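You operate a simulated robot arm through the tools that you are given. There is no shell and no other tool.

Carry out the task below with a simulated robot arm. There is one attempt and no reset: what you move stays moved.

Task
Lay the pump engine up: tap shut, fuel line off, tank wiped.
Fine: shut the fuel tap first; line end on its peg; wipe the dust off with the blue bench rag and put the rag back. What is to be rubbed or washed off counts as gone when no trace of it is left.

It is judged by the outcome, as a careful person would: the job done as asked, and still so three seconds after it is handed in. It fails if anything else is knocked over, pushed out of place, dropped, spilled or broken.

Robot
A 6-joint arm with a three-finger gripper, fixed in place. Base frame: the origin is on the floor under the middle of its stand, x ahead of it, y to its left, z up. Units: mm, degrees, N and s.
It reaches about 1213 mm from its shoulder. Its first joint turns from -166.0 to 166.0 degrees. Payload 4.89 kg.
The TCP is the grasp point between the finger pads, 30 mm short of the fingertips. In the tool frame z runs along the fingers and y along their closing line. The gripper opens to 164 mm; its body begins 125 mm behind the TCP.
Orientation is that of the tool frame in the base frame, as a unit quaternion [w, x, y, z]. With the fingers straight down and closing along the base's y, the tool's x points along the base's -x, its y along +y and its z along -z.

Tools
- The arm moves only by the tool nudge_tool. Its argument "rows" is a list of rows, each an object (a shift or turn left out is 0, a gripper value left out holds the last) with "delta_pos": the shift along the tool's x, y, z in mm, a list of three; "rot": the turn, a rotation vector about the tool's x, y, z in degrees, a list of three; "fingers": the opening in per cent of the stroke, from 0 (shut) to 100 (fully open). In form: [{"delta_pos": [dx, dy, dz], "rot": [rx, ry, rz], "fingers": fingers}, ...]. A call has 1 to 20 rows; each row shifts and turns the commanded pose from where the row before left it, along the tool's axes as they then stand. A row lasts 0.2 s, in which the tool goes at most 50 mm and 8.6 degrees; a call with a longer step from one row to the next is refused whole, and so is a gripper value outside its range. Where a pose cannot be reached the arm comes as near as it can. A force on the tool above 40 N (or 10 N above the force at the start of the call, whichever is more), or a blocked arm, ends the call early, and 0.2 s more pass. Each finger travels about 108 mm/s and halts on what it meets, pressing with about 24 N; the grip force reading is that of the motor and also rises with nothing between the fingers. The clock runs only during rows and for 0.2 s after the last one: add rows that do not move to give the fingers time. It gives the time, the measured TCP pose, the force on the tool (base axes), the opening and the grip force at its end, in the units of the frame above (readings bear some noise), with the torque about the TCP (base axes, N m) and any sound that the robot's microphone picked up, and new pictures: "views" is both (left out), scene, wrist or none.
- Cameras (640 x 400 px; columns grow to the right, rows downward): "scene" is fixed at [390, -496.8, 1317.2]; the picture's right is [-0.44, 0.90, 0.00], its down [0.49, 0.24, -0.84] and it looks along [-0.75, -0.37, -0.54] (base axes); focal length 214 px, centre (320, 200). "wrist" rides on the gripper at [76, -2, -152] in the tool frame; the picture's right is [0.02, 1.00, 0.00], its down [-0.88, 0.02, -0.47] and it looks along [-0.47, 0.01, 0.88] (tool axes); focal length 247 px, centre (320, 200).
- raise_lower(by): moves the trunk up (or, below 0, down) by that many mm; the arm rides with it, the base frame stays. It gives what a move gives, with no picture.
- measure_at(camera, pixels): for up to 12 pixels [column, row] of the newest picture of that camera ("zoom" is the newest enlarged one), the place [x, y, z] in the base frame of the surface seen there, good to about 2 mm, but the place of the scene camera against the robot may be out by one fixed shift of up to 12 mm in any direction. It takes no simulated time.
- close_up(camera, box): a new picture of the part [left, top, right, bottom] of that camera's present view, enlarged. It takes no simulated time.
- finish_job(): hands the job in; it is judged then, once.

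Leave the gripper open and the arm clear of the work at the hand-in unless told otherwise.

The tools are called by a JSON object that holds its "fn" and its "kwargs". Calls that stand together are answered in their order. nudge_tool: Moves the arm, as the interface text tells. Its arguments: {"type":"object","properties":{"rows":{"type":"array"},"views":{"type":"string","enum":["both","scene","wrist","none"]}},"required":["rows"]} The other tools are called the same way: raise_lower (by) moves the trunk up or down; measure_at (camera, pixels) gives the place of the surface under pixels of a picture; close_up (camera, box) takes an enlarged picture of a part of a camera's view; finish_job () hands the job in.

At the start:

```text
time_s: 0.0
eef_pos: [95.5, -605.6, 1133.2]
tcp_rot: [0.0, 0.0, 1.0, 0.0]
contact_force: [0.0, -0.8, 0.7]
moment: [-0.03, 0.01, 0.0]
grip_width: 164.0
grip_force: 0.1
trunk travel left (down, up): [-175.0, 215.0]
```

scene: 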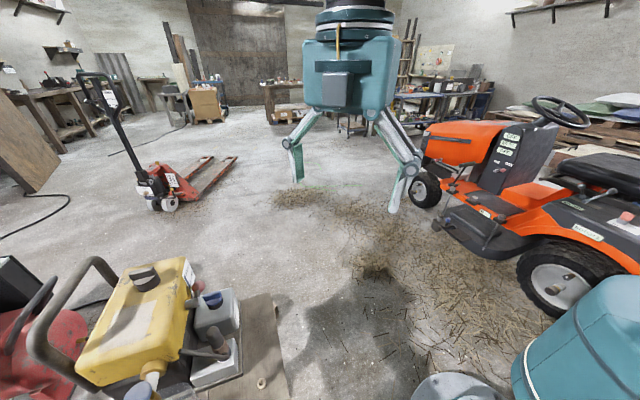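
wrist: 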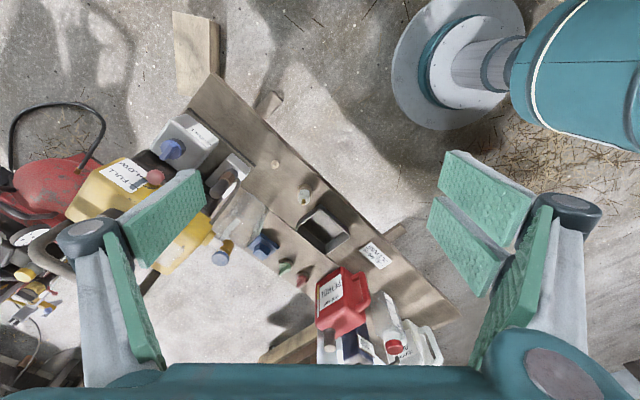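

The scene camera shows a yellow engine tank at the lower left, and the wrist camera shows a bench or board with several things on it. Before moving I'll enlarge both views to find the tap, fuel line, peg and blue rag.

{"fn": "close_up", "kwargs": {"camera": "scene", "box": [0, 230, 300, 400]}}

{"fn": "close_up", "kwargs": {"camera": "wrist", "box": [0, 80, 320, 280]}}

{"fn": "close_up", "kwargs": {"camera": "wrist", "box": [180, 160, 480, 370]}}

```text
2.13 times, centred on (150, 315) of scene
```

zoom: 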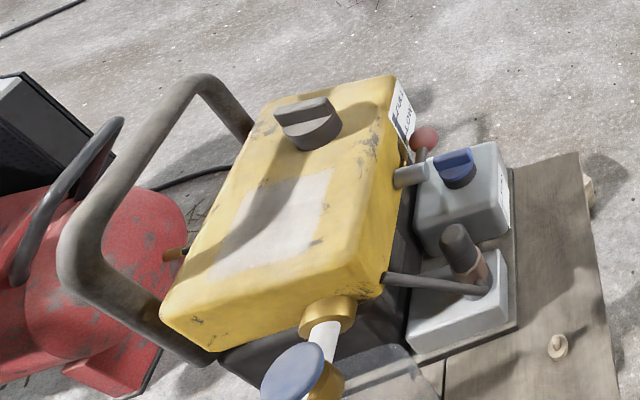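

```text
2.00 times, centred on (160, 180) of wrist
```

zoom: 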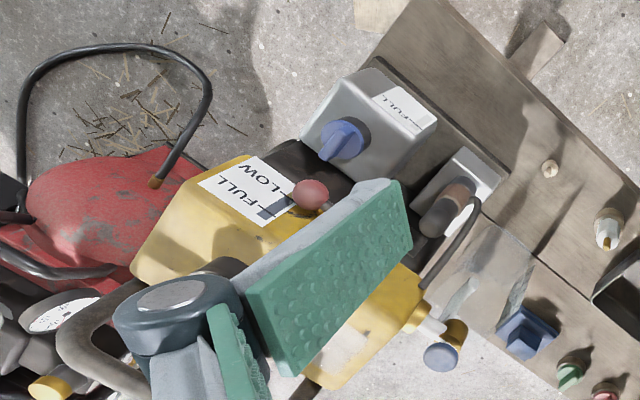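

```text
1.90 times, centred on (330, 265) of wrist
```

zoom: 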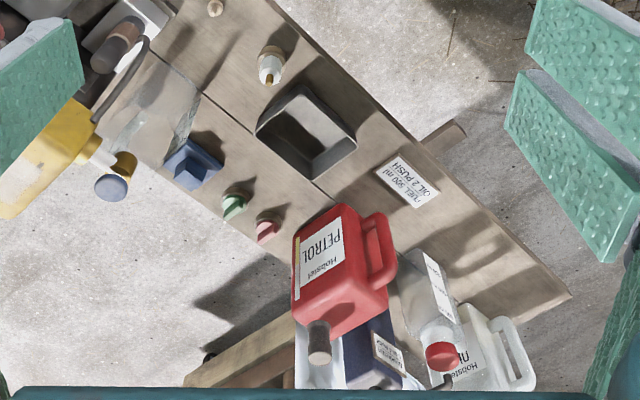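

I can see a yellow tank with a pale patch on top, a brass fitting with a blue disc, a hose at the tank's side, and a bench with a wooden peg. I'll measure those points.

{"fn": "measure_at", "kwargs": {"camera": "wrist", "pixels": [[220, 258], [274, 163], [304, 195], [262, 246], [285, 267], [301, 279], [225, 180], [171, 148], [155, 176], [124, 172], [240, 220], [320, 230]]}}

{"fn": "measure_at", "kwargs": {"camera": "scene", "pixels": [[137, 385], [154, 372], [145, 279], [190, 275], [95, 350], [120, 320], [160, 290], [198, 286], [212, 298], [216, 345], [195, 352], [261, 383]]}}

{"fn": "close_up", "kwargs": {"camera": "wrist", "box": [200, 190, 320, 290]}}

{"fn": "close_up", "kwargs": {"camera": "scene", "box": [60, 250, 220, 350]}}

{"fn": "close_up", "kwargs": {"camera": "scene", "box": [110, 320, 270, 400]}}

```text
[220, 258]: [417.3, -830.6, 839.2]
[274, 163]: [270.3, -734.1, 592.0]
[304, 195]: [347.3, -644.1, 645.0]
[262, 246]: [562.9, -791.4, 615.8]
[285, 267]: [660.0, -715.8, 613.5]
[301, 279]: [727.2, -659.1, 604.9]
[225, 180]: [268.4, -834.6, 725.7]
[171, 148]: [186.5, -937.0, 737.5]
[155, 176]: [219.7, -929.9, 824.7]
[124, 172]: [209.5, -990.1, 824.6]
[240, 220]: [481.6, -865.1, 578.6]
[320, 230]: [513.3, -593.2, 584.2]
```

```text
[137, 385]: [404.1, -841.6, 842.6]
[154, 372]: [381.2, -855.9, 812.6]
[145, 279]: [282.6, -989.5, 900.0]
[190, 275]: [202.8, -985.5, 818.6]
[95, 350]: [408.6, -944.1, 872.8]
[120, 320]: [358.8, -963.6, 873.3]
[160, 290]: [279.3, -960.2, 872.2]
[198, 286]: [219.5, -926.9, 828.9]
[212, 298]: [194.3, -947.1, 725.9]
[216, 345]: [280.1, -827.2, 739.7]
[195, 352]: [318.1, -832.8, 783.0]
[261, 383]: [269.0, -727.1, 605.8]
```

```text
4.00 times, centred on (260, 240) of wrist
```

zoom: 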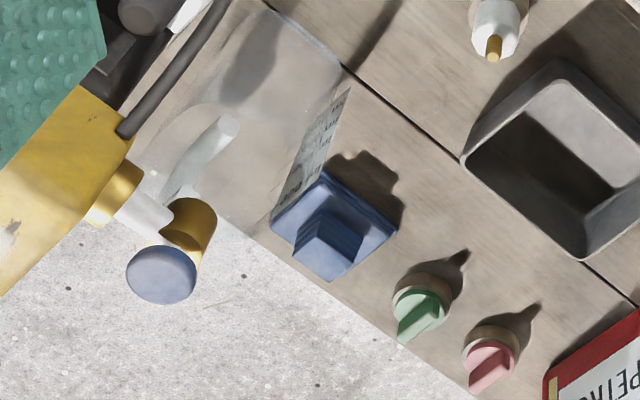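

```text
4.00 times, centred on (140, 300) of scene
```

zoom: 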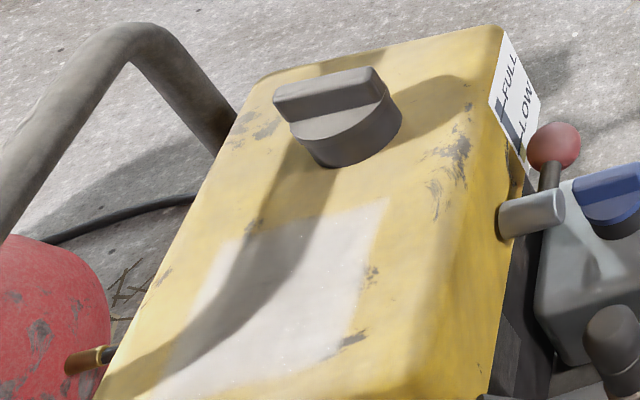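

```text
4.00 times, centred on (190, 360) of scene
```

zoom: 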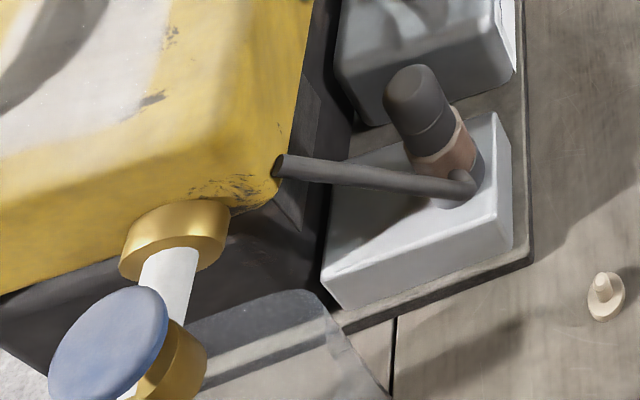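

The tank top is at z≈873, with a grab-handle loop on its far side. I'll check how tall that loop and the other obstacles are before flying the wrist camera over the engine.

{"fn": "measure_at", "kwargs": {"camera": "scene", "pixels": [[97, 262], [40, 345], [60, 300], [40, 290], [15, 280], [80, 355], [70, 372], [110, 395], [225, 395], [200, 375], [235, 310], [208, 335]]}}

{"fn": "nudge_tool", "kwargs": {"rows": [{"delta_pos": [0, -45, 0]}, {"delta_pos": [0, -45, 0]}, {"delta_pos": [0, -45, 0]}, {"delta_pos": [0, -45, 0]}, {"delta_pos": [0, -40, 0]}]}}

```text
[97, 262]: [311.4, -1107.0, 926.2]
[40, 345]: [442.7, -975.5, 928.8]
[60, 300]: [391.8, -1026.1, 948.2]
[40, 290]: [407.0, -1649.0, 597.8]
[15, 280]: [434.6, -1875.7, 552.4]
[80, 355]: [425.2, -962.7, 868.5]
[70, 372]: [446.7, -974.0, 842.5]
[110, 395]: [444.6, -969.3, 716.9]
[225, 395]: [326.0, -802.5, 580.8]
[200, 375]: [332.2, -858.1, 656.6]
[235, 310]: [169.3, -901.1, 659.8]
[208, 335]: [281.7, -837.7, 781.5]
```

```text
time_s: 1.2
eef_pos: [96.2, -821.1, 1128.3]
tcp_rot: [0.0, -0.001, 1.0, 0.001]
contact_force: [0.1, 1.5, 0.9]
moment: [-0.22, -0.02, -0.01]
grip_width: 163.9
grip_force: 0.1
trunk travel left (down, up): [-175.0, 215.0]
```

scene: 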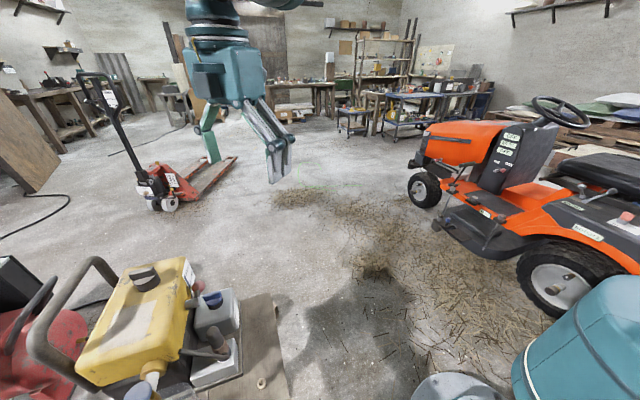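
wrist: 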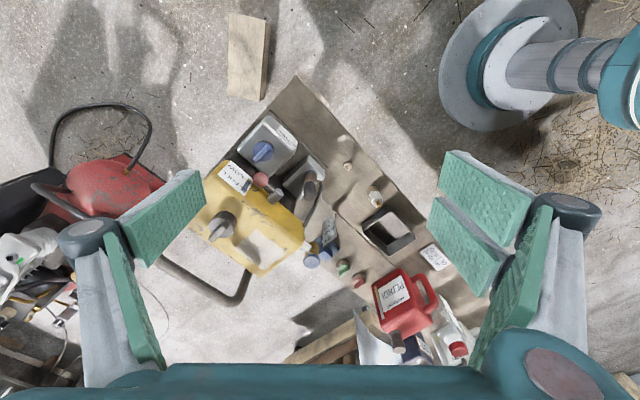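

Now the engine sits in the middle of the wrist view. I'll enlarge it.

{"fn": "close_up", "kwargs": {"camera": "wrist", "box": [190, 100, 350, 200]}}

{"fn": "close_up", "kwargs": {"camera": "wrist", "box": [190, 180, 350, 280]}}

{"fn": "close_up", "kwargs": {"camera": "wrist", "box": [300, 180, 500, 370]}}

```text
4.00 times, centred on (270, 150) of wrist
```

zoom: 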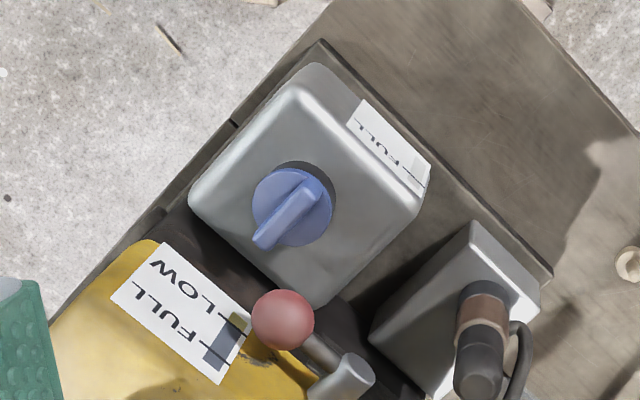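

```text
4.00 times, centred on (270, 230) of wrist
```

zoom: 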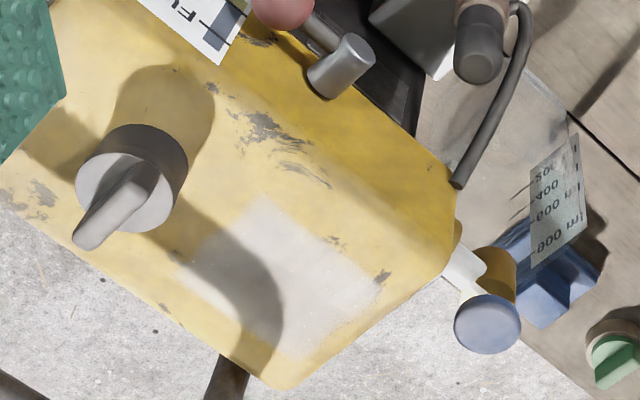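

```text
2.11 times, centred on (400, 275) of wrist
```

zoom: 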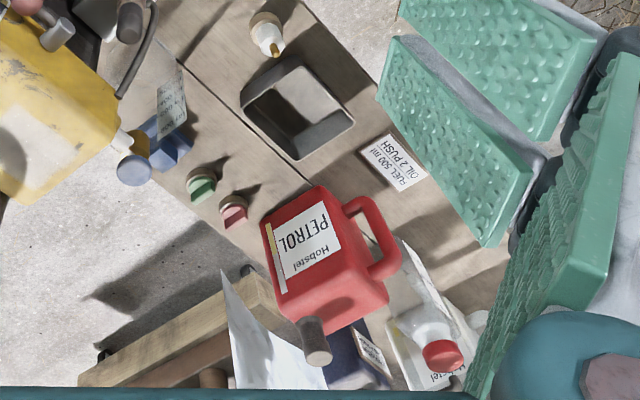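

Several candidates here: a red-ball lever by a grey stub on the tank's side, a brass fitting with a blue disc, a dark hose to a brown/grey cylinder, and blue, green and red knob-like things on the bench. I'll measure the key ones.

{"fn": "measure_at", "kwargs": {"camera": "wrist", "pixels": [[261, 180], [275, 193], [271, 197], [309, 193], [322, 185], [304, 225], [309, 254], [312, 242], [326, 250], [308, 178], [316, 183], [305, 247]]}}

{"fn": "measure_at", "kwargs": {"camera": "scene", "pixels": [[79, 342], [84, 340], [88, 339], [198, 286], [192, 303], [215, 340], [222, 350], [182, 350], [150, 395], [165, 365], [210, 365], [230, 375]]}}

{"fn": "close_up", "kwargs": {"camera": "scene", "box": [170, 260, 260, 320]}}

{"fn": "close_up", "kwargs": {"camera": "scene", "box": [160, 320, 250, 400]}}

```text
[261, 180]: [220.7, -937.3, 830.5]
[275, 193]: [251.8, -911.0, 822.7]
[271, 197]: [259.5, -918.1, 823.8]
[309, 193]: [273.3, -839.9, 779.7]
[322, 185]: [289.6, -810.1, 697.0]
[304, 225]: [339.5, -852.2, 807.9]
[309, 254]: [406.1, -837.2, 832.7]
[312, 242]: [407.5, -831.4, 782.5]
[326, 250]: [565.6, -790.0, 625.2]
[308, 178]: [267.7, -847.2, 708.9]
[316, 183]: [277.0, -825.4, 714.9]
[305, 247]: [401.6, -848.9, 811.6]
```

```text
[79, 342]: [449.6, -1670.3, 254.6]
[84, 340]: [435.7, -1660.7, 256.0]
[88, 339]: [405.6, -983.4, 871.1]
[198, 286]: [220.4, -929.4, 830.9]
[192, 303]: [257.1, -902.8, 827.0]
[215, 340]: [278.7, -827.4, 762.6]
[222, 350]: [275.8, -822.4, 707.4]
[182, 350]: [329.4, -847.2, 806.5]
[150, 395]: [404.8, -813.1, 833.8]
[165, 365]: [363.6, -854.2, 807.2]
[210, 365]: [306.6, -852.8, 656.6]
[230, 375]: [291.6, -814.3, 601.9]
```

```text
6.67 times, centred on (215, 290) of scene
```

zoom: 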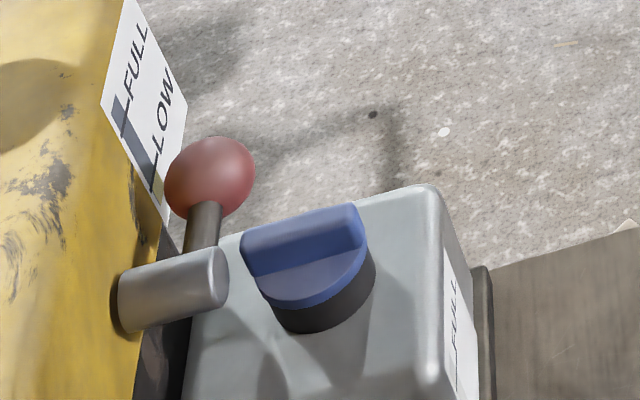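

```text
5.00 times, centred on (205, 360) of scene
```

zoom: 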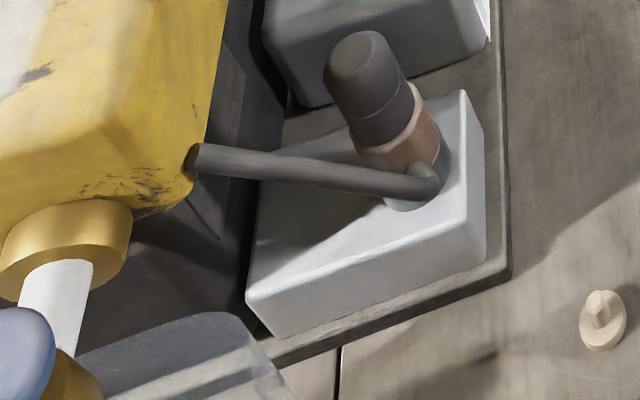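

The red-ball lever sits on a grey stub near (250,-912,824), and the dark hose runs from (329,-847,807) to a boot at (276,-825,710). I want to see the side facing the robot, so I'll move clear to about (350,-560,1050) and turn the wrist to look toward -y.

{"fn": "nudge_tool", "kwargs": {"rows": [{"delta_pos": [-31.75, 32.6, 9.75]}, {"delta_pos": [-31.75, 32.6, 9.75]}, {"delta_pos": [-31.75, 32.6, 9.75]}, {"delta_pos": [-31.75, 32.6, 9.75]}, {"delta_pos": [-31.75, 32.6, 9.75]}, {"delta_pos": [-31.75, 32.6, 9.75]}, {"delta_pos": [-31.75, 32.6, 9.75]}, {"delta_pos": [-31.75, 32.6, 9.75]}, {"rot": [0, 0, 8.2]}, {"rot": [0, 0, 8.2]}, {"rot": [0, 0, 8.2]}, {"rot": [0, 0, 8.2]}, {"rot": [0, 0, 8.2]}, {"rot": [0, 0, 8.2]}, {"rot": [0, 0, 8.2]}, {"rot": [0, 0, 8.2]}, {"rot": [0, 0, 8.2]}, {"rot": [0, 0, 8.2]}]}}

```text
time_s: 5.0
eef_pos: [349.4, -564.8, 1054.3]
tcp_rot: [0.0, 0.656, 0.754, 0.0]
contact_force: [-0.2, 1.0, -1.3]
moment: [0.01, 0.0, 0.03]
grip_width: 164.2
grip_force: 0.0
trunk travel left (down, up): [-175.0, 215.0]
```

scene: 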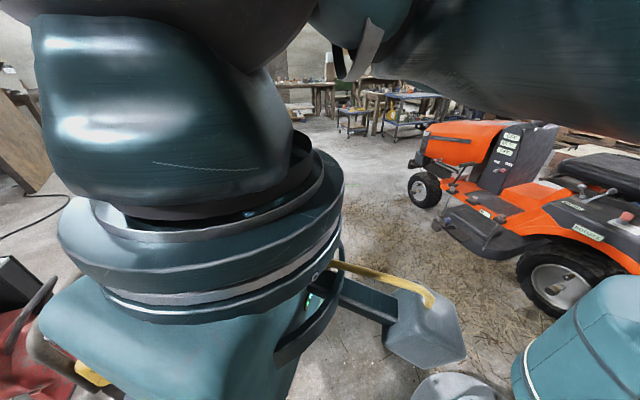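
wrist: 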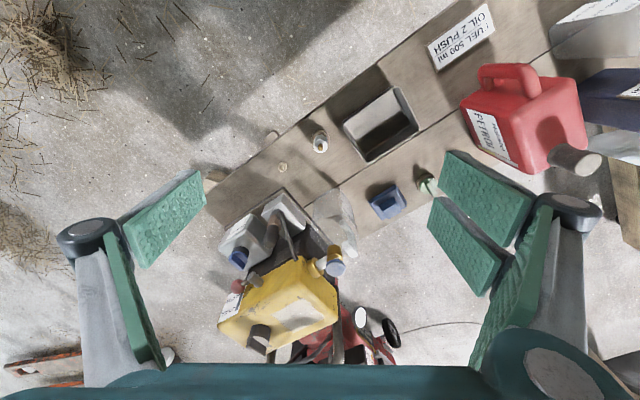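

The wrist now looks from the robot's side toward -y, with the picture upside down. I'll enlarge the engine and the bench items.

{"fn": "close_up", "kwargs": {"camera": "wrist", "box": [205, 180, 365, 280]}}

{"fn": "close_up", "kwargs": {"camera": "wrist", "box": [200, 260, 360, 360]}}

{"fn": "close_up", "kwargs": {"camera": "wrist", "box": [260, 110, 440, 225]}}

```text
4.00 times, centred on (285, 230) of wrist
```

zoom: 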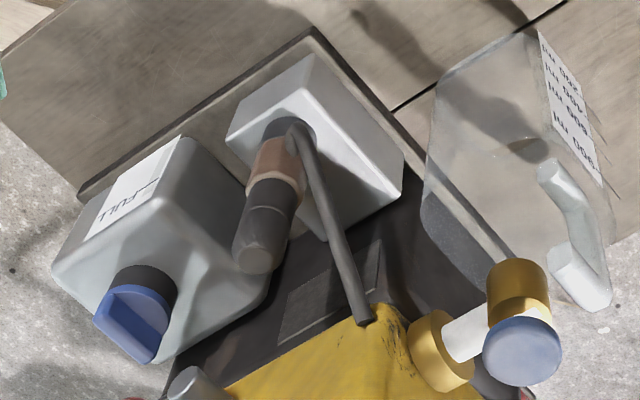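

```text
4.00 times, centred on (280, 310) of wrist
```

zoom: 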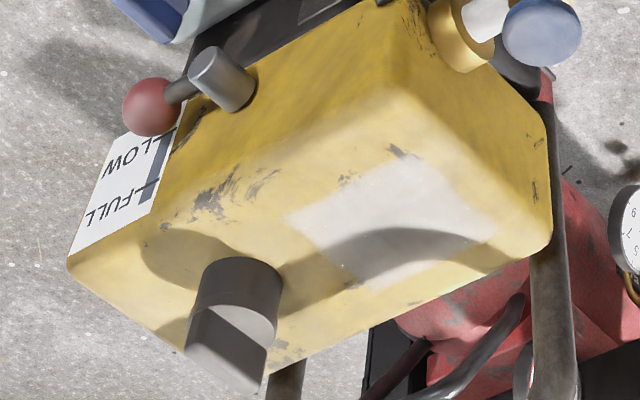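

```text
3.48 times, centred on (350, 168) of wrist
```

zoom: 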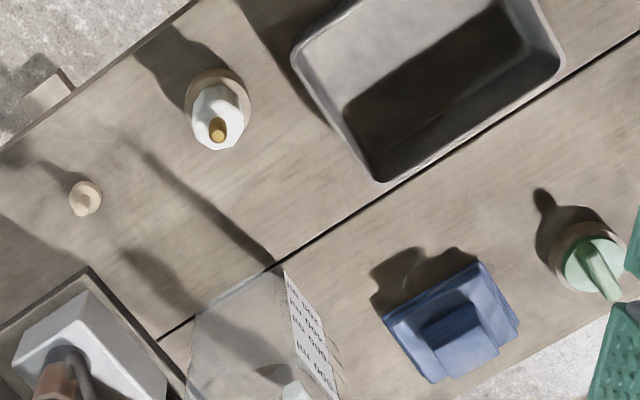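

The engine's layout: tank with a pale dust patch on top, red-ball lever on a grey stub, brass/white/blue fitting at the front corner, hose beside the boot. I need a flatter viewing angle, so I'll come in a little and pitch the wrist about 40° toward horizontal.

{"fn": "nudge_tool", "kwargs": {"rows": [{"delta_pos": [-25.4, 19.4, 30.5]}, {"delta_pos": [-25.4, 19.4, 30.5]}, {"delta_pos": [-25.4, 19.4, 30.5]}, {"delta_pos": [-25.4, 19.4, 30.5]}, {"rot": [0, -8, 0]}, {"rot": [0, -8, 0]}, {"rot": [0, -8, 0]}, {"rot": [0, -8, 0]}, {"rot": [0, -8, 0]}]}}

```text
time_s: 7.0
eef_pos: [440.8, -654.6, 933.1]
tcp_rot: [0.26, 0.616, 0.709, -0.225]
contact_force: [-0.7, 0.6, 0.7]
moment: [-0.03, -0.01, 0.06]
grip_width: 164.2
grip_force: 0.0
trunk travel left (down, up): [-175.0, 215.0]
```

scene: 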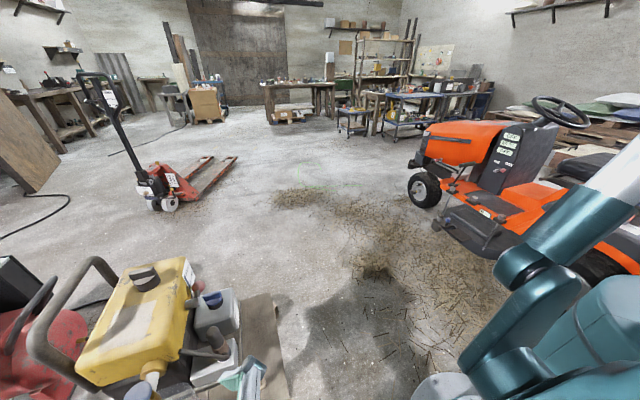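
wrist: 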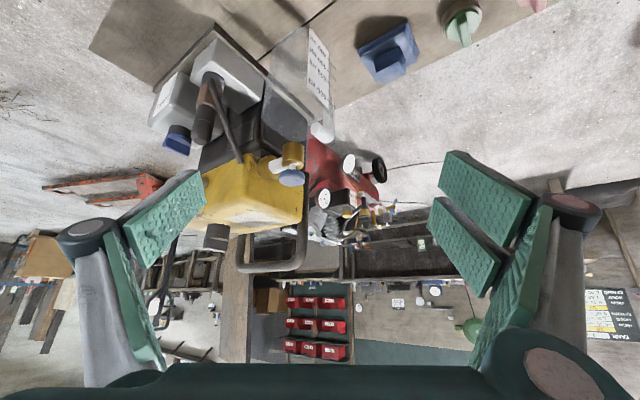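

The flat view is good, though still upside down. I'll enlarge the hose and boot, then the fitting.

{"fn": "close_up", "kwargs": {"camera": "wrist", "box": [140, 60, 300, 180]}}

{"fn": "close_up", "kwargs": {"camera": "wrist", "box": [220, 110, 340, 230]}}

{"fn": "close_up", "kwargs": {"camera": "wrist", "box": [270, 0, 430, 110]}}

```text
3.33 times, centred on (220, 120) of wrist
```

zoom: 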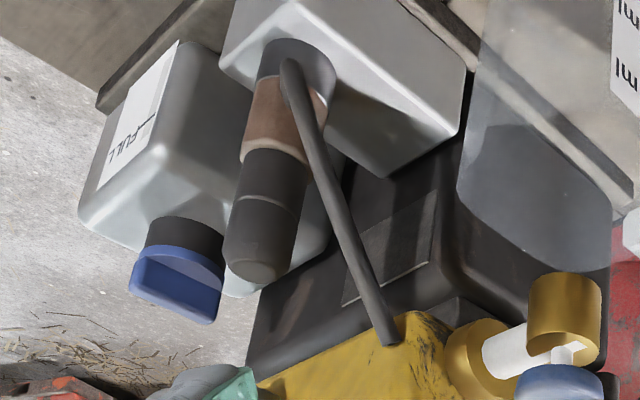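

```text
3.33 times, centred on (280, 170) of wrist
```

zoom: 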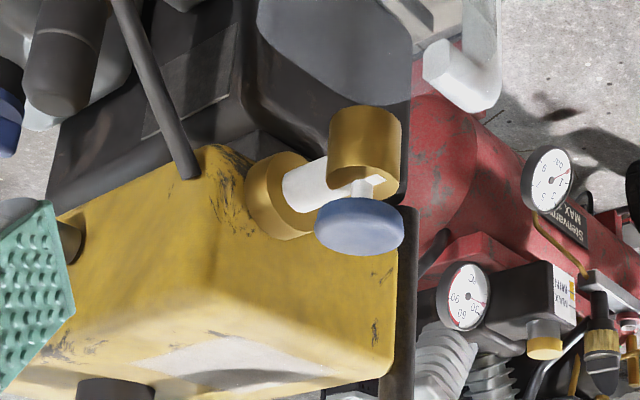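

```text
3.64 times, centred on (350, 55) of wrist
```

zoom: 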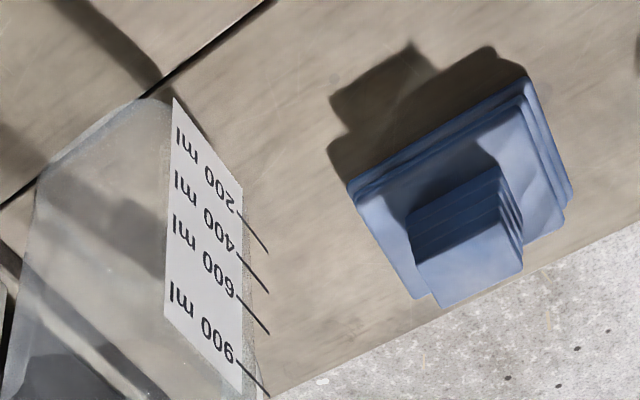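

The blue item on the bench is a folded rag: stacked cloth layers with a folded lump on top that I can grip. Next I'll measure the boot, the hose, the brass fitting and the rag in this view.

{"fn": "measure_at", "kwargs": {"camera": "wrist", "pixels": [[211, 78], [206, 96], [203, 120], [200, 139], [211, 83], [226, 123], [241, 161], [268, 170], [277, 164], [293, 155], [292, 178], [297, 164]]}}

{"fn": "measure_at", "kwargs": {"camera": "wrist", "pixels": [[358, 52], [408, 25], [378, 80], [415, 58], [385, 72], [402, 68], [375, 60], [395, 48], [380, 65], [310, 105], [320, 130], [282, 60]]}}

{"fn": "close_up", "kwargs": {"camera": "wrist", "box": [180, 60, 260, 120]}}

{"fn": "close_up", "kwargs": {"camera": "wrist", "box": [230, 130, 310, 190]}}

```text
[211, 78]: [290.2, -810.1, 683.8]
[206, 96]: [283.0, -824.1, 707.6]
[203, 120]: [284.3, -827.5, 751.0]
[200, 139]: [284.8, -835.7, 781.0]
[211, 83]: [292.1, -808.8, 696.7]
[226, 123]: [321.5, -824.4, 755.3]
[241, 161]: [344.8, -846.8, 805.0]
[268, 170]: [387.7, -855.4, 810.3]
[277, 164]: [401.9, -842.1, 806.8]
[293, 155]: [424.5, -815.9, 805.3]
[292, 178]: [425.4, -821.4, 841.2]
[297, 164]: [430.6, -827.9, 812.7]
```

```text
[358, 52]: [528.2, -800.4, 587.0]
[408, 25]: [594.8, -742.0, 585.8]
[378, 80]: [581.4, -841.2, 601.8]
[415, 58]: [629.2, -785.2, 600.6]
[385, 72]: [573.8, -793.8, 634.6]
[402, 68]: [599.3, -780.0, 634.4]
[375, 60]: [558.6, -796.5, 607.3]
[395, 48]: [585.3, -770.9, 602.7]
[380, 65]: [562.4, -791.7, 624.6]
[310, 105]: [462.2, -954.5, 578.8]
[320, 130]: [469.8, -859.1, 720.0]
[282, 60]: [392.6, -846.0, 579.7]
```

```text
6.67 times, centred on (220, 90) of wrist
```

zoom: 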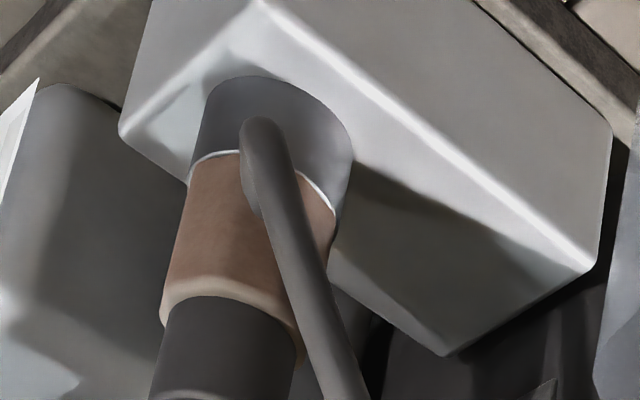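

```text
6.67 times, centred on (270, 160) of wrist
```

zoom: 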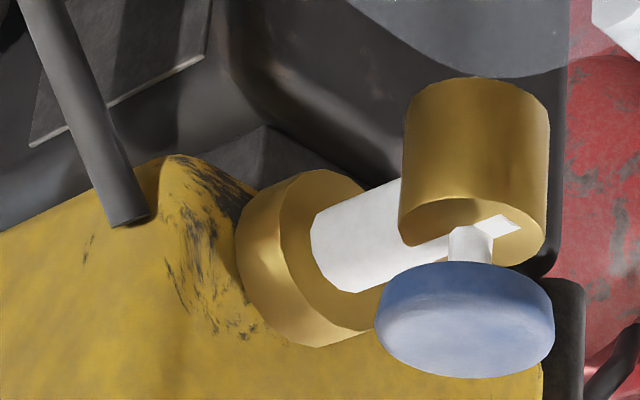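

The hose's bottom end joins a dark ring under the brown and grey boot, at (290,-810,690). Its other end meets the tank at (345,-847,805), right next to the brass fitting. To see which part is the tap, I'll look at the fitting from the front corner by shifting to about (560,-720,960) and yawing 53°.

{"fn": "nudge_tool", "kwargs": {"rows": [{"delta_pos": [-26.4, 36.3, 10.6]}, {"delta_pos": [-26.4, 36.3, 10.6]}, {"delta_pos": [-26.4, 36.3, 10.6]}, {"rot": [4.87, 0, 5.8]}, {"rot": [4.87, 0, 5.8]}, {"rot": [4.87, 0, 5.8]}, {"rot": [4.87, 0, 5.8]}, {"rot": [4.87, 0, 5.8]}, {"rot": [4.87, 0, 5.8]}, {"rot": [4.87, 0, 5.8]}]}}

```text
time_s: 9.2
eef_pos: [560.6, -717.7, 960.0]
tcp_rot: [0.13, 0.869, 0.359, -0.316]
contact_force: [-1.5, 0.4, 1.0]
moment: [-0.04, -0.08, 0.11]
grip_width: 163.7
grip_force: 0.1
trunk travel left (down, up): [-175.0, 215.0]
```

scene: 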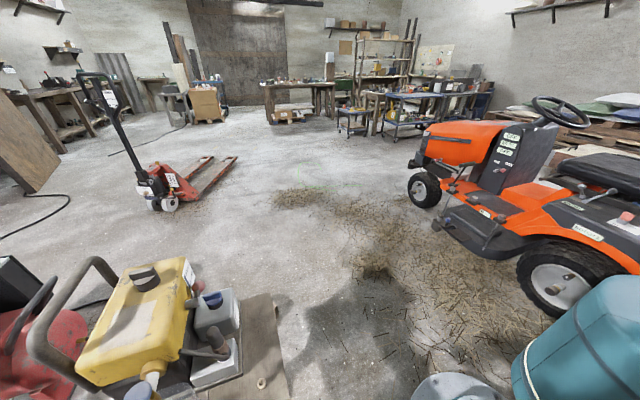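
wrist: 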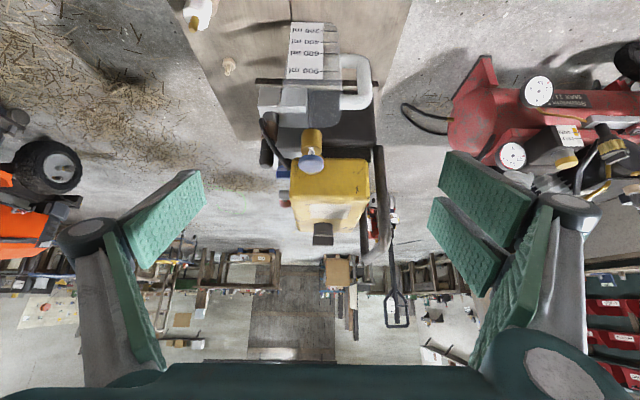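

{"fn": "close_up", "kwargs": {"camera": "wrist", "box": [240, 100, 400, 200]}}

{"fn": "close_up", "kwargs": {"camera": "wrist", "box": [250, 120, 330, 190]}}

{"fn": "measure_at", "kwargs": {"camera": "wrist", "pixels": [[295, 163], [360, 163], [368, 165], [330, 185], [312, 142], [312, 165], [345, 240], [375, 160], [320, 205], [290, 95], [370, 80], [265, 155]]}}

```text
4.00 times, centred on (320, 150) of wrist
```

zoom: 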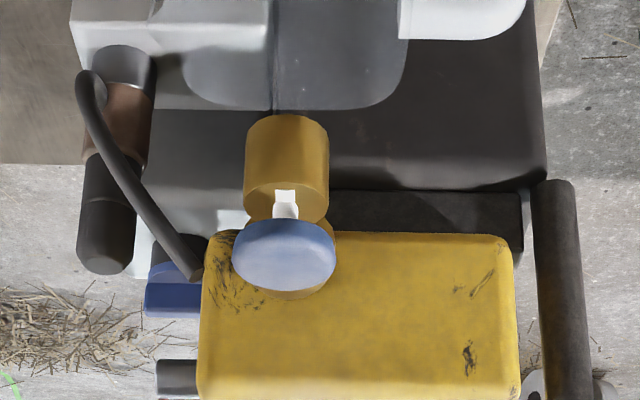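

```text
5.71 times, centred on (290, 155) of wrist
```

zoom: 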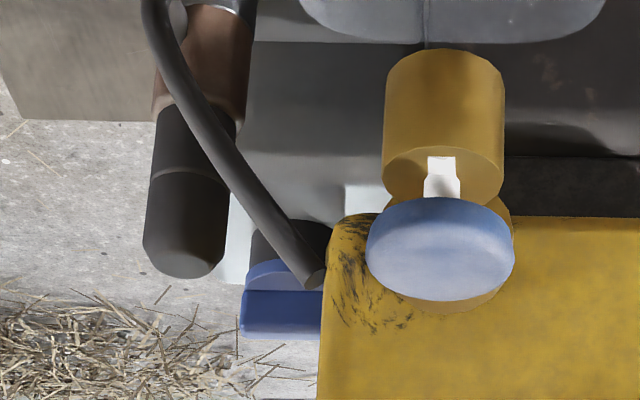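

```text
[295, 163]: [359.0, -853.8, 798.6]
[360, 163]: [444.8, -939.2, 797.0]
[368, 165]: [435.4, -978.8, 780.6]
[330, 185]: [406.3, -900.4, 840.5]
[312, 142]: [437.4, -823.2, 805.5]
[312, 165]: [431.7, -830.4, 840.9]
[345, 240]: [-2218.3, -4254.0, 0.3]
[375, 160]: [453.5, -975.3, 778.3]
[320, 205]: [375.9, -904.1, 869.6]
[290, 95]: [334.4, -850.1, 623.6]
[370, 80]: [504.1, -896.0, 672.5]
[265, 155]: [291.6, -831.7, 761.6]
```

From the front, the fitting on the tank reads as brass flange, white pipe, brass body, square white stem, blue round handwheel. That looks like a tap, but the red-ball lever on the tank's side could be one too. I'll go round to that side at safe height, to about (140,-698,980), and look at it.

{"fn": "nudge_tool", "kwargs": {"rows": [{"delta_pos": [-25.5, -34.5, 18.5]}, {"delta_pos": [-25.5, -34.5, 18.5]}, {"delta_pos": [-25.5, -34.5, 18.5]}, {"delta_pos": [-25.5, -34.5, 18.5]}, {"delta_pos": [-25.5, -34.5, 18.5]}, {"delta_pos": [-25.5, -34.5, 18.5]}, {"delta_pos": [-25.5, -34.5, 18.5]}, {"delta_pos": [-25.5, -34.5, 18.5]}, {"delta_pos": [-25.5, -34.5, 18.5]}, {"rot": [-5.46, 0, -6.53]}, {"rot": [-5.46, 0, -6.53]}, {"rot": [-5.46, 0, -6.53]}, {"rot": [-5.46, 0, -6.53]}, {"rot": [-5.46, 0, -6.53]}, {"rot": [-5.46, 0, -6.53]}, {"rot": [-5.46, 0, -6.53]}, {"rot": [-5.46, 0, -6.53]}, {"rot": [-5.46, 0, -6.53]}, {"rot": [-5.46, 0, -6.53]}, {"rot": [-5.46, 0, -6.53]}]}}

```text
time_s: 13.4
eef_pos: [140.9, -700.3, 980.0]
tcp_rot: [0.319, 0.33, 0.88, -0.12]
contact_force: [0.0, 0.8, -0.1]
moment: [-0.04, 0.09, -0.08]
grip_width: 164.2
grip_force: 0.0
trunk travel left (down, up): [-175.0, 215.0]
```

scene: 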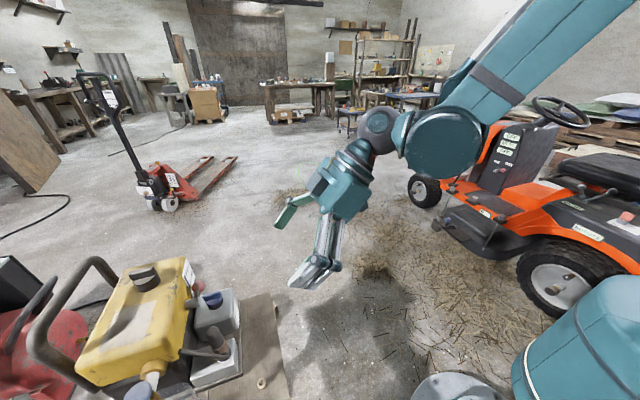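
wrist: 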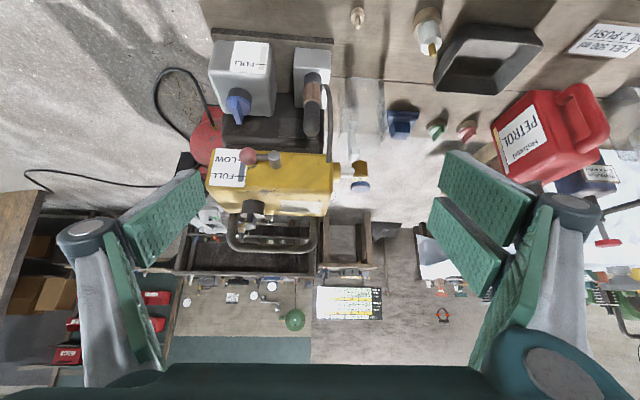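

{"fn": "close_up", "kwargs": {"camera": "wrist", "box": [190, 30, 380, 150]}}

{"fn": "close_up", "kwargs": {"camera": "wrist", "box": [195, 130, 385, 250]}}

{"fn": "close_up", "kwargs": {"camera": "wrist", "box": [200, 135, 300, 205]}}

{"fn": "close_up", "kwargs": {"camera": "wrist", "box": [290, 280, 400, 340]}}

```text
3.33 times, centred on (285, 90) of wrist
```

zoom: 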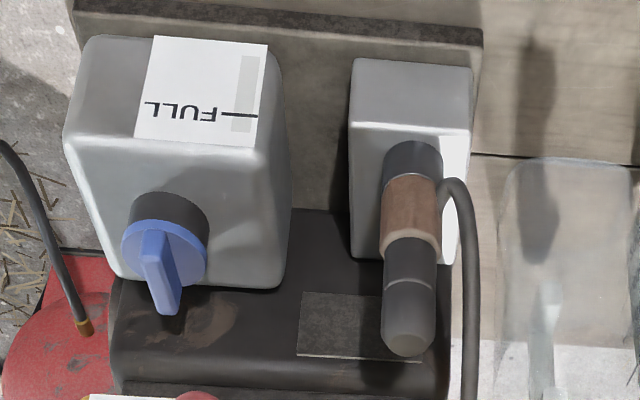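

```text
3.33 times, centred on (290, 190) of wrist
```

zoom: 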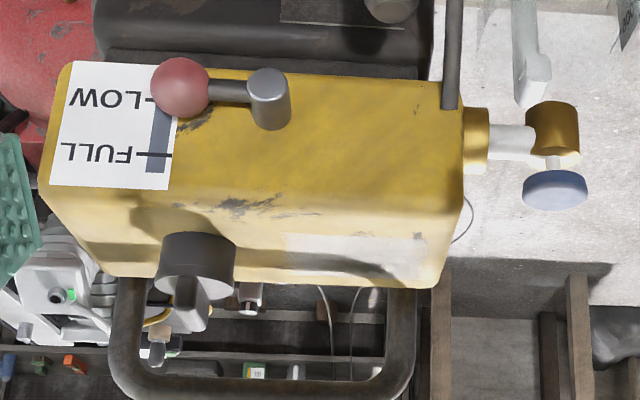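

```text
5.71 times, centred on (250, 170) of wrist
```

zoom: 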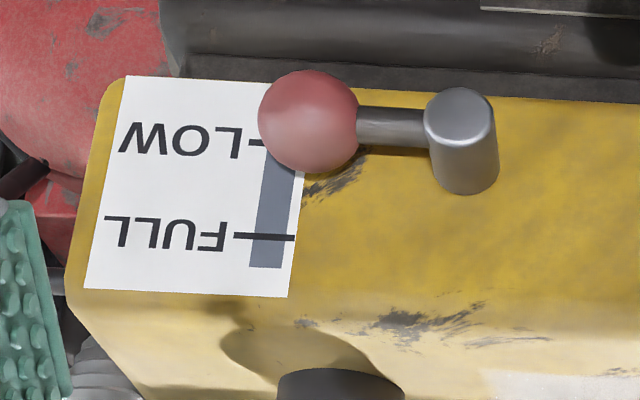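

```text
5.82 times, centred on (345, 310) of wrist
```

zoom: 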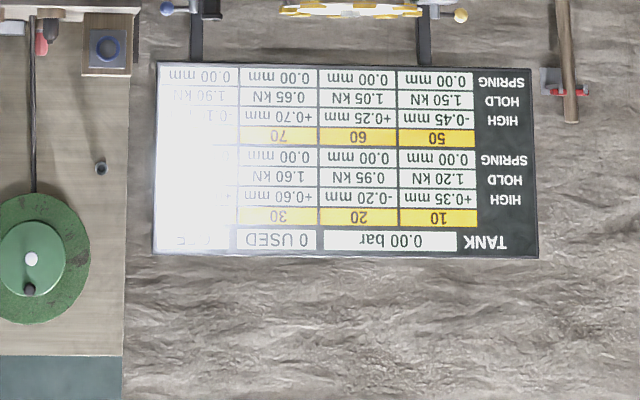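

The picture is upside down, but close-ups come out sharp, so I'll zoom harder on the boot and hose joint, the lever, the brass tap and the bench peg.

{"fn": "close_up", "kwargs": {"camera": "wrist", "box": [290, 70, 340, 105]}}

{"fn": "close_up", "kwargs": {"camera": "wrist", "box": [290, 95, 340, 170]}}

{"fn": "close_up", "kwargs": {"camera": "wrist", "box": [320, 150, 380, 200]}}

{"fn": "close_up", "kwargs": {"camera": "wrist", "box": [340, 0, 450, 70]}}

```text
11.43 times, centred on (315, 88) of wrist
```

zoom: 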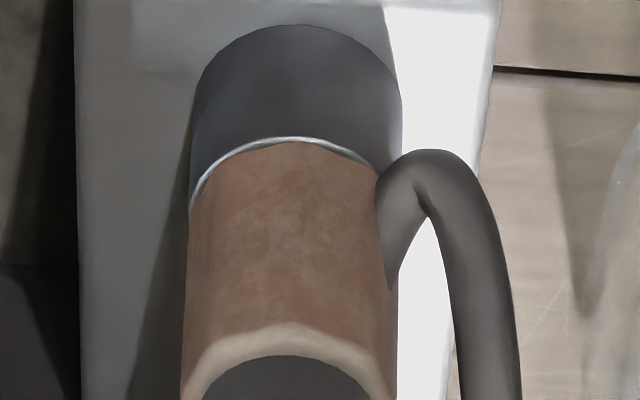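

```text
5.33 times, centred on (315, 132) of wrist
```

zoom: 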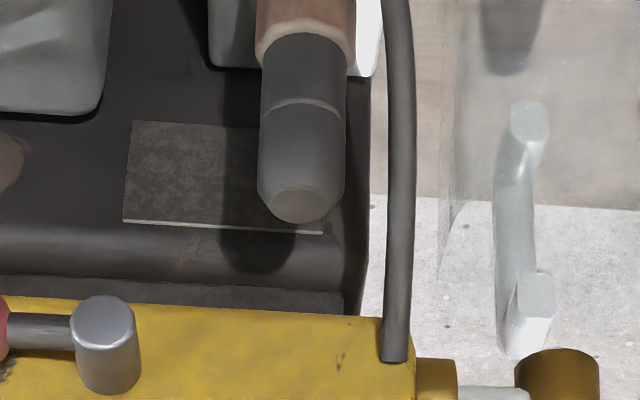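

```text
8.00 times, centred on (350, 175) of wrist
```

zoom: 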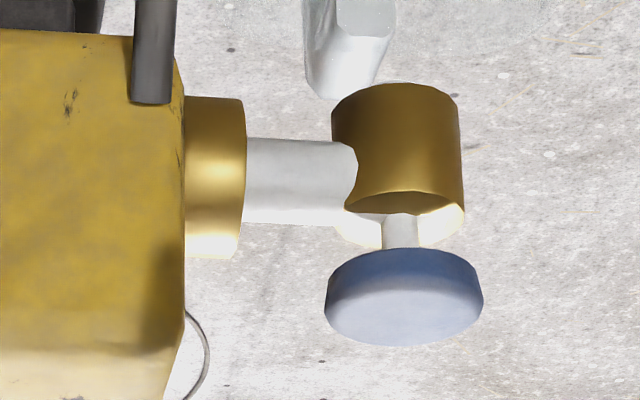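

```text
5.71 times, centred on (395, 35) of wrist
```

zoom: 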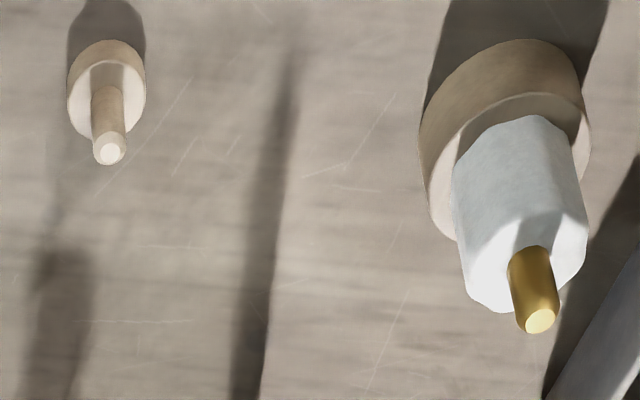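

Useful details. The hose joins the side of a brown collar, with a dark round-topped handle above it, and the collar sits on a grey ring. The peg is a small wooden pin on a disc. Before choosing the tap I'll look at the rest of the bench and check for writing near the lever and the blue wheel.

{"fn": "close_up", "kwargs": {"camera": "wrist", "box": [480, 0, 640, 120]}}

{"fn": "close_up", "kwargs": {"camera": "wrist", "box": [490, 80, 640, 200]}}

{"fn": "close_up", "kwargs": {"camera": "wrist", "box": [370, 90, 490, 170]}}

{"fn": "close_up", "kwargs": {"camera": "wrist", "box": [230, 140, 290, 180]}}

{"fn": "measure_at", "kwargs": {"camera": "wrist", "pixels": [[248, 157], [263, 157], [275, 158], [273, 163], [312, 95], [312, 130], [329, 100], [328, 158], [358, 15], [358, 24], [338, 170], [360, 187]]}}

```text
3.33 times, centred on (560, 60) of wrist
```

zoom: 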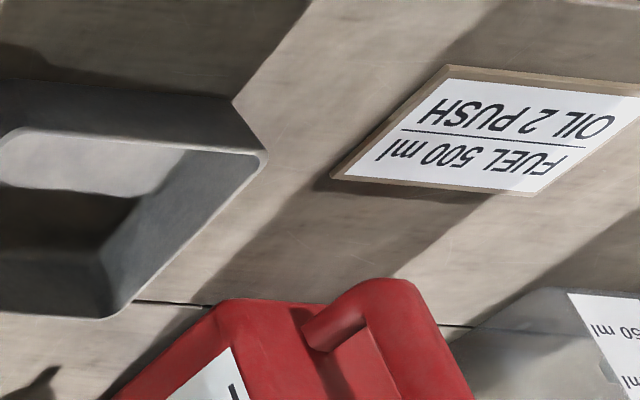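

```text
3.33 times, centred on (565, 140) of wrist
```

zoom: 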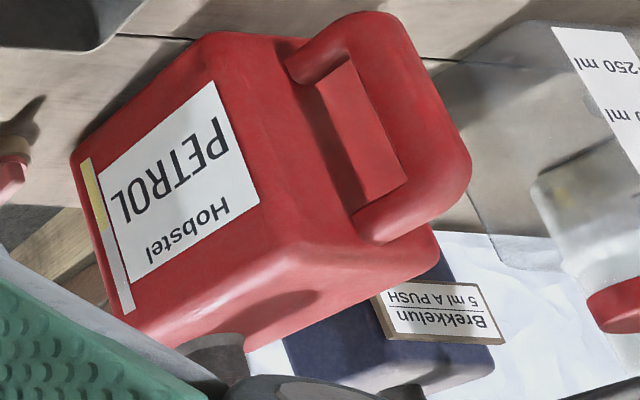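

```text
5.00 times, centred on (430, 130) of wrist
```

zoom: 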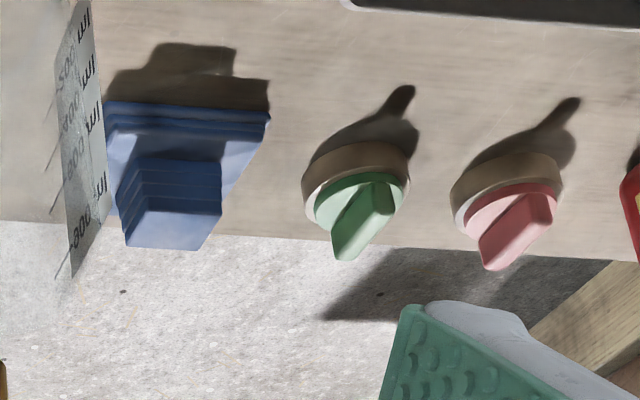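

```text
10.00 times, centred on (260, 160) of wrist
```

zoom: 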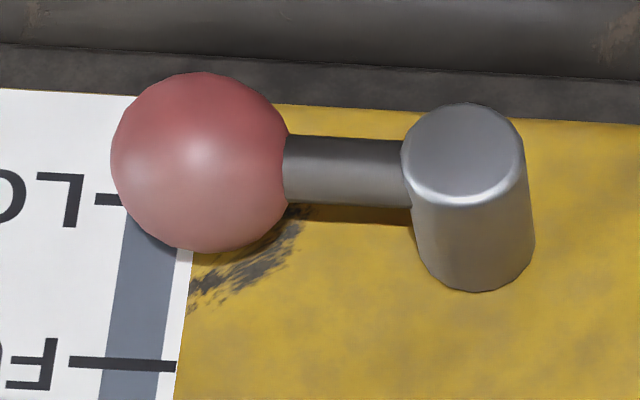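

```text
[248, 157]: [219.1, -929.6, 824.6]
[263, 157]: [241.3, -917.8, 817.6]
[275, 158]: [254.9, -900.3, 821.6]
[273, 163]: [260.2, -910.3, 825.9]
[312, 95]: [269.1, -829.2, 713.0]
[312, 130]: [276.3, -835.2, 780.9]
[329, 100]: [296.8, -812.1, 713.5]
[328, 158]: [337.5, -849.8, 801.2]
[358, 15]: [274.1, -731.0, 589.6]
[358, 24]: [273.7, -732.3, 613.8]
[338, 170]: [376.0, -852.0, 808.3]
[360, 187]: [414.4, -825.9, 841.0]
```

The bench also holds an oil pump bottle ("5 ml a push"), so the blue disc isn't the oil pusher. I'll zoom in on the disc's top face and what's beneath the brass body, to see whether it's an open drain spout or feeds something.

{"fn": "close_up", "kwargs": {"camera": "wrist", "box": [345, 160, 375, 195]}}

{"fn": "close_up", "kwargs": {"camera": "wrist", "box": [325, 70, 405, 190]}}

{"fn": "close_up", "kwargs": {"camera": "scene", "box": [115, 350, 185, 400]}}

{"fn": "close_up", "kwargs": {"camera": "scene", "box": [85, 285, 175, 365]}}

```text
11.43 times, centred on (360, 178) of wrist
```

zoom: 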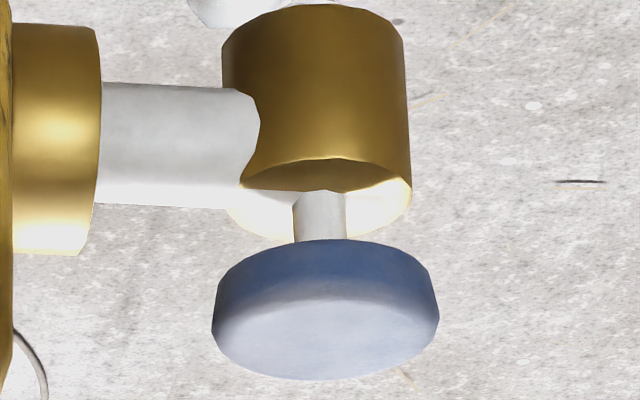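

```text
3.33 times, centred on (365, 130) of wrist
```

zoom: 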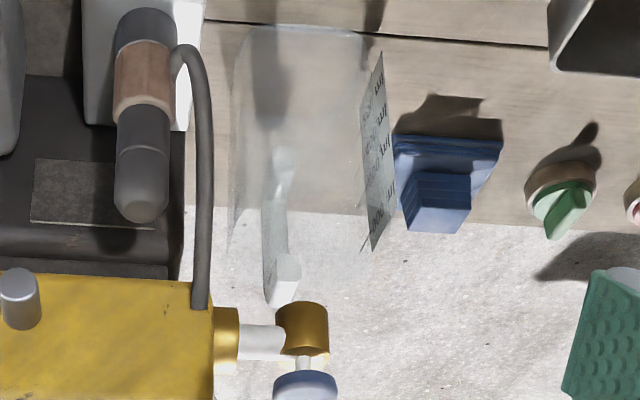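

```text
8.00 times, centred on (150, 375) of scene
```

zoom: 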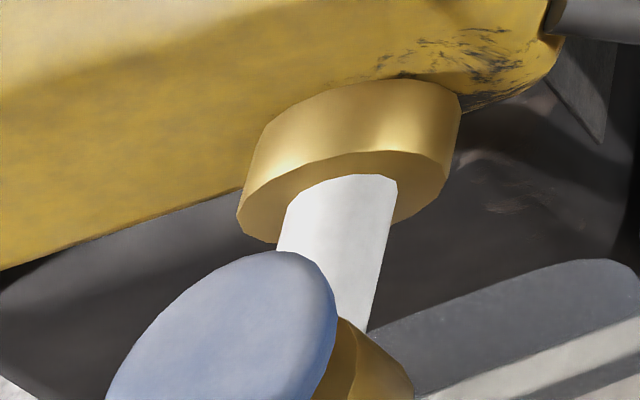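

```text
5.00 times, centred on (130, 325) of scene
```

zoom: 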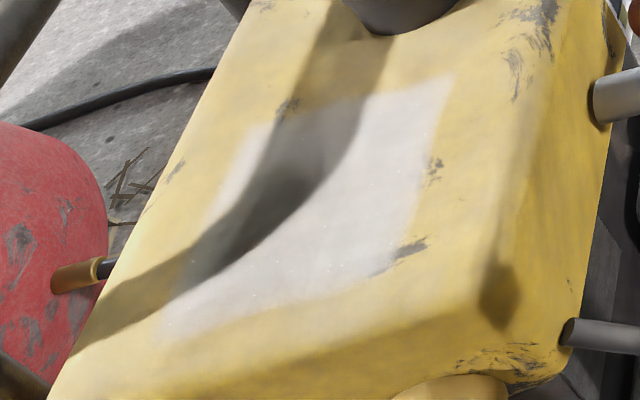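

The brass unit's blue disc sits on a stem above a brass body, with the jug standing below it. I can't yet tell where the hose meets the tank, so I'll take a low, nearly level look from the robot's side. First I shift to x≈330 and turn.

{"fn": "nudge_tool", "kwargs": {"rows": [{"delta_pos": [-26, 33, 21.7]}, {"delta_pos": [-26, 33, 21.7]}, {"delta_pos": [-26, 33, 21.7]}, {"delta_pos": [-26, 33, 21.7]}, {"rot": [4.6, 0, 5.5]}, {"rot": [4.6, 0, 5.5]}, {"rot": [4.6, 0, 5.5]}, {"rot": [4.6, 0, 5.5]}, {"rot": [4.6, 0, 5.5]}, {"rot": [4.6, 0, 5.5]}, {"rot": [0, -7, 0]}, {"rot": [0, -7, 0]}, {"rot": [0, -7, 0]}]}}

```text
time_s: 16.2
eef_pos: [329.3, -689.0, 978.8]
tcp_rot: [0.376, 0.578, 0.638, -0.342]
contact_force: [-0.8, -0.2, -0.5]
moment: [0.01, -0.03, 0.08]
grip_width: 164.1
grip_force: 0.0
trunk travel left (down, up): [-175.0, 215.0]
```

scene: 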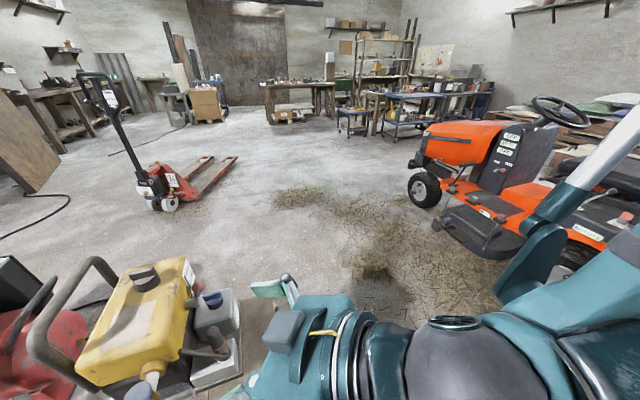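
wrist: 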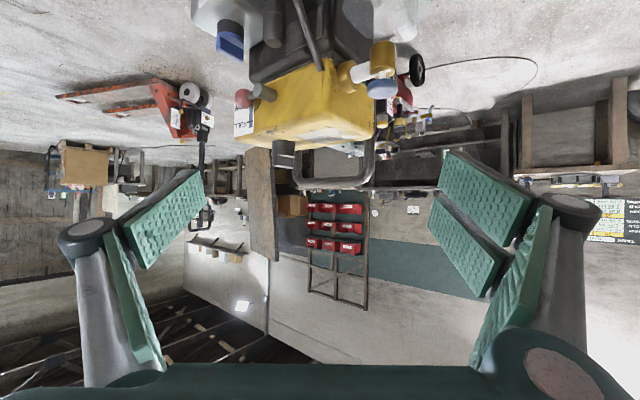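

I'll come down about 150 mm and back slightly, so the camera is level with the tank.

{"fn": "nudge_tool", "kwargs": {"rows": [{"delta_pos": [37.5, 1, 9.4]}, {"delta_pos": [37.5, 1, 9.4]}, {"delta_pos": [37.5, 1, 9.4]}, {"delta_pos": [37.5, 1, 9.4]}], "views": "wrist"}}

```text
time_s: 17.2
eef_pos: [365.9, -706.9, 950.4]
tcp_rot: [0.373, 0.58, 0.639, -0.341]
contact_force: [-0.3, 0.2, 0.3]
moment: [-0.04, -0.02, -0.04]
grip_width: 164.1
grip_force: 0.0
out of reach, approached as far as the arm can: row 1, 2, 3, 4
trunk travel left (down, up): [-175.0, 215.0]
```

wrist: 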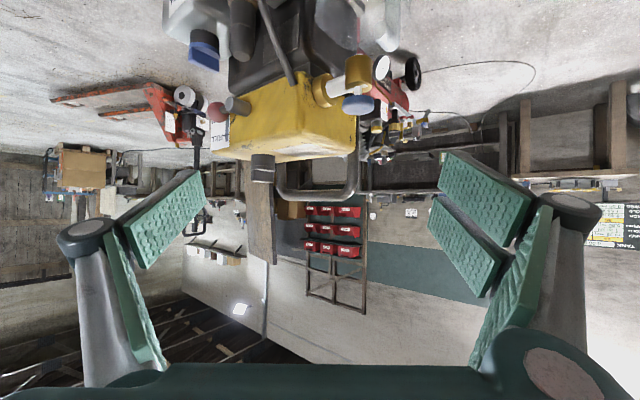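

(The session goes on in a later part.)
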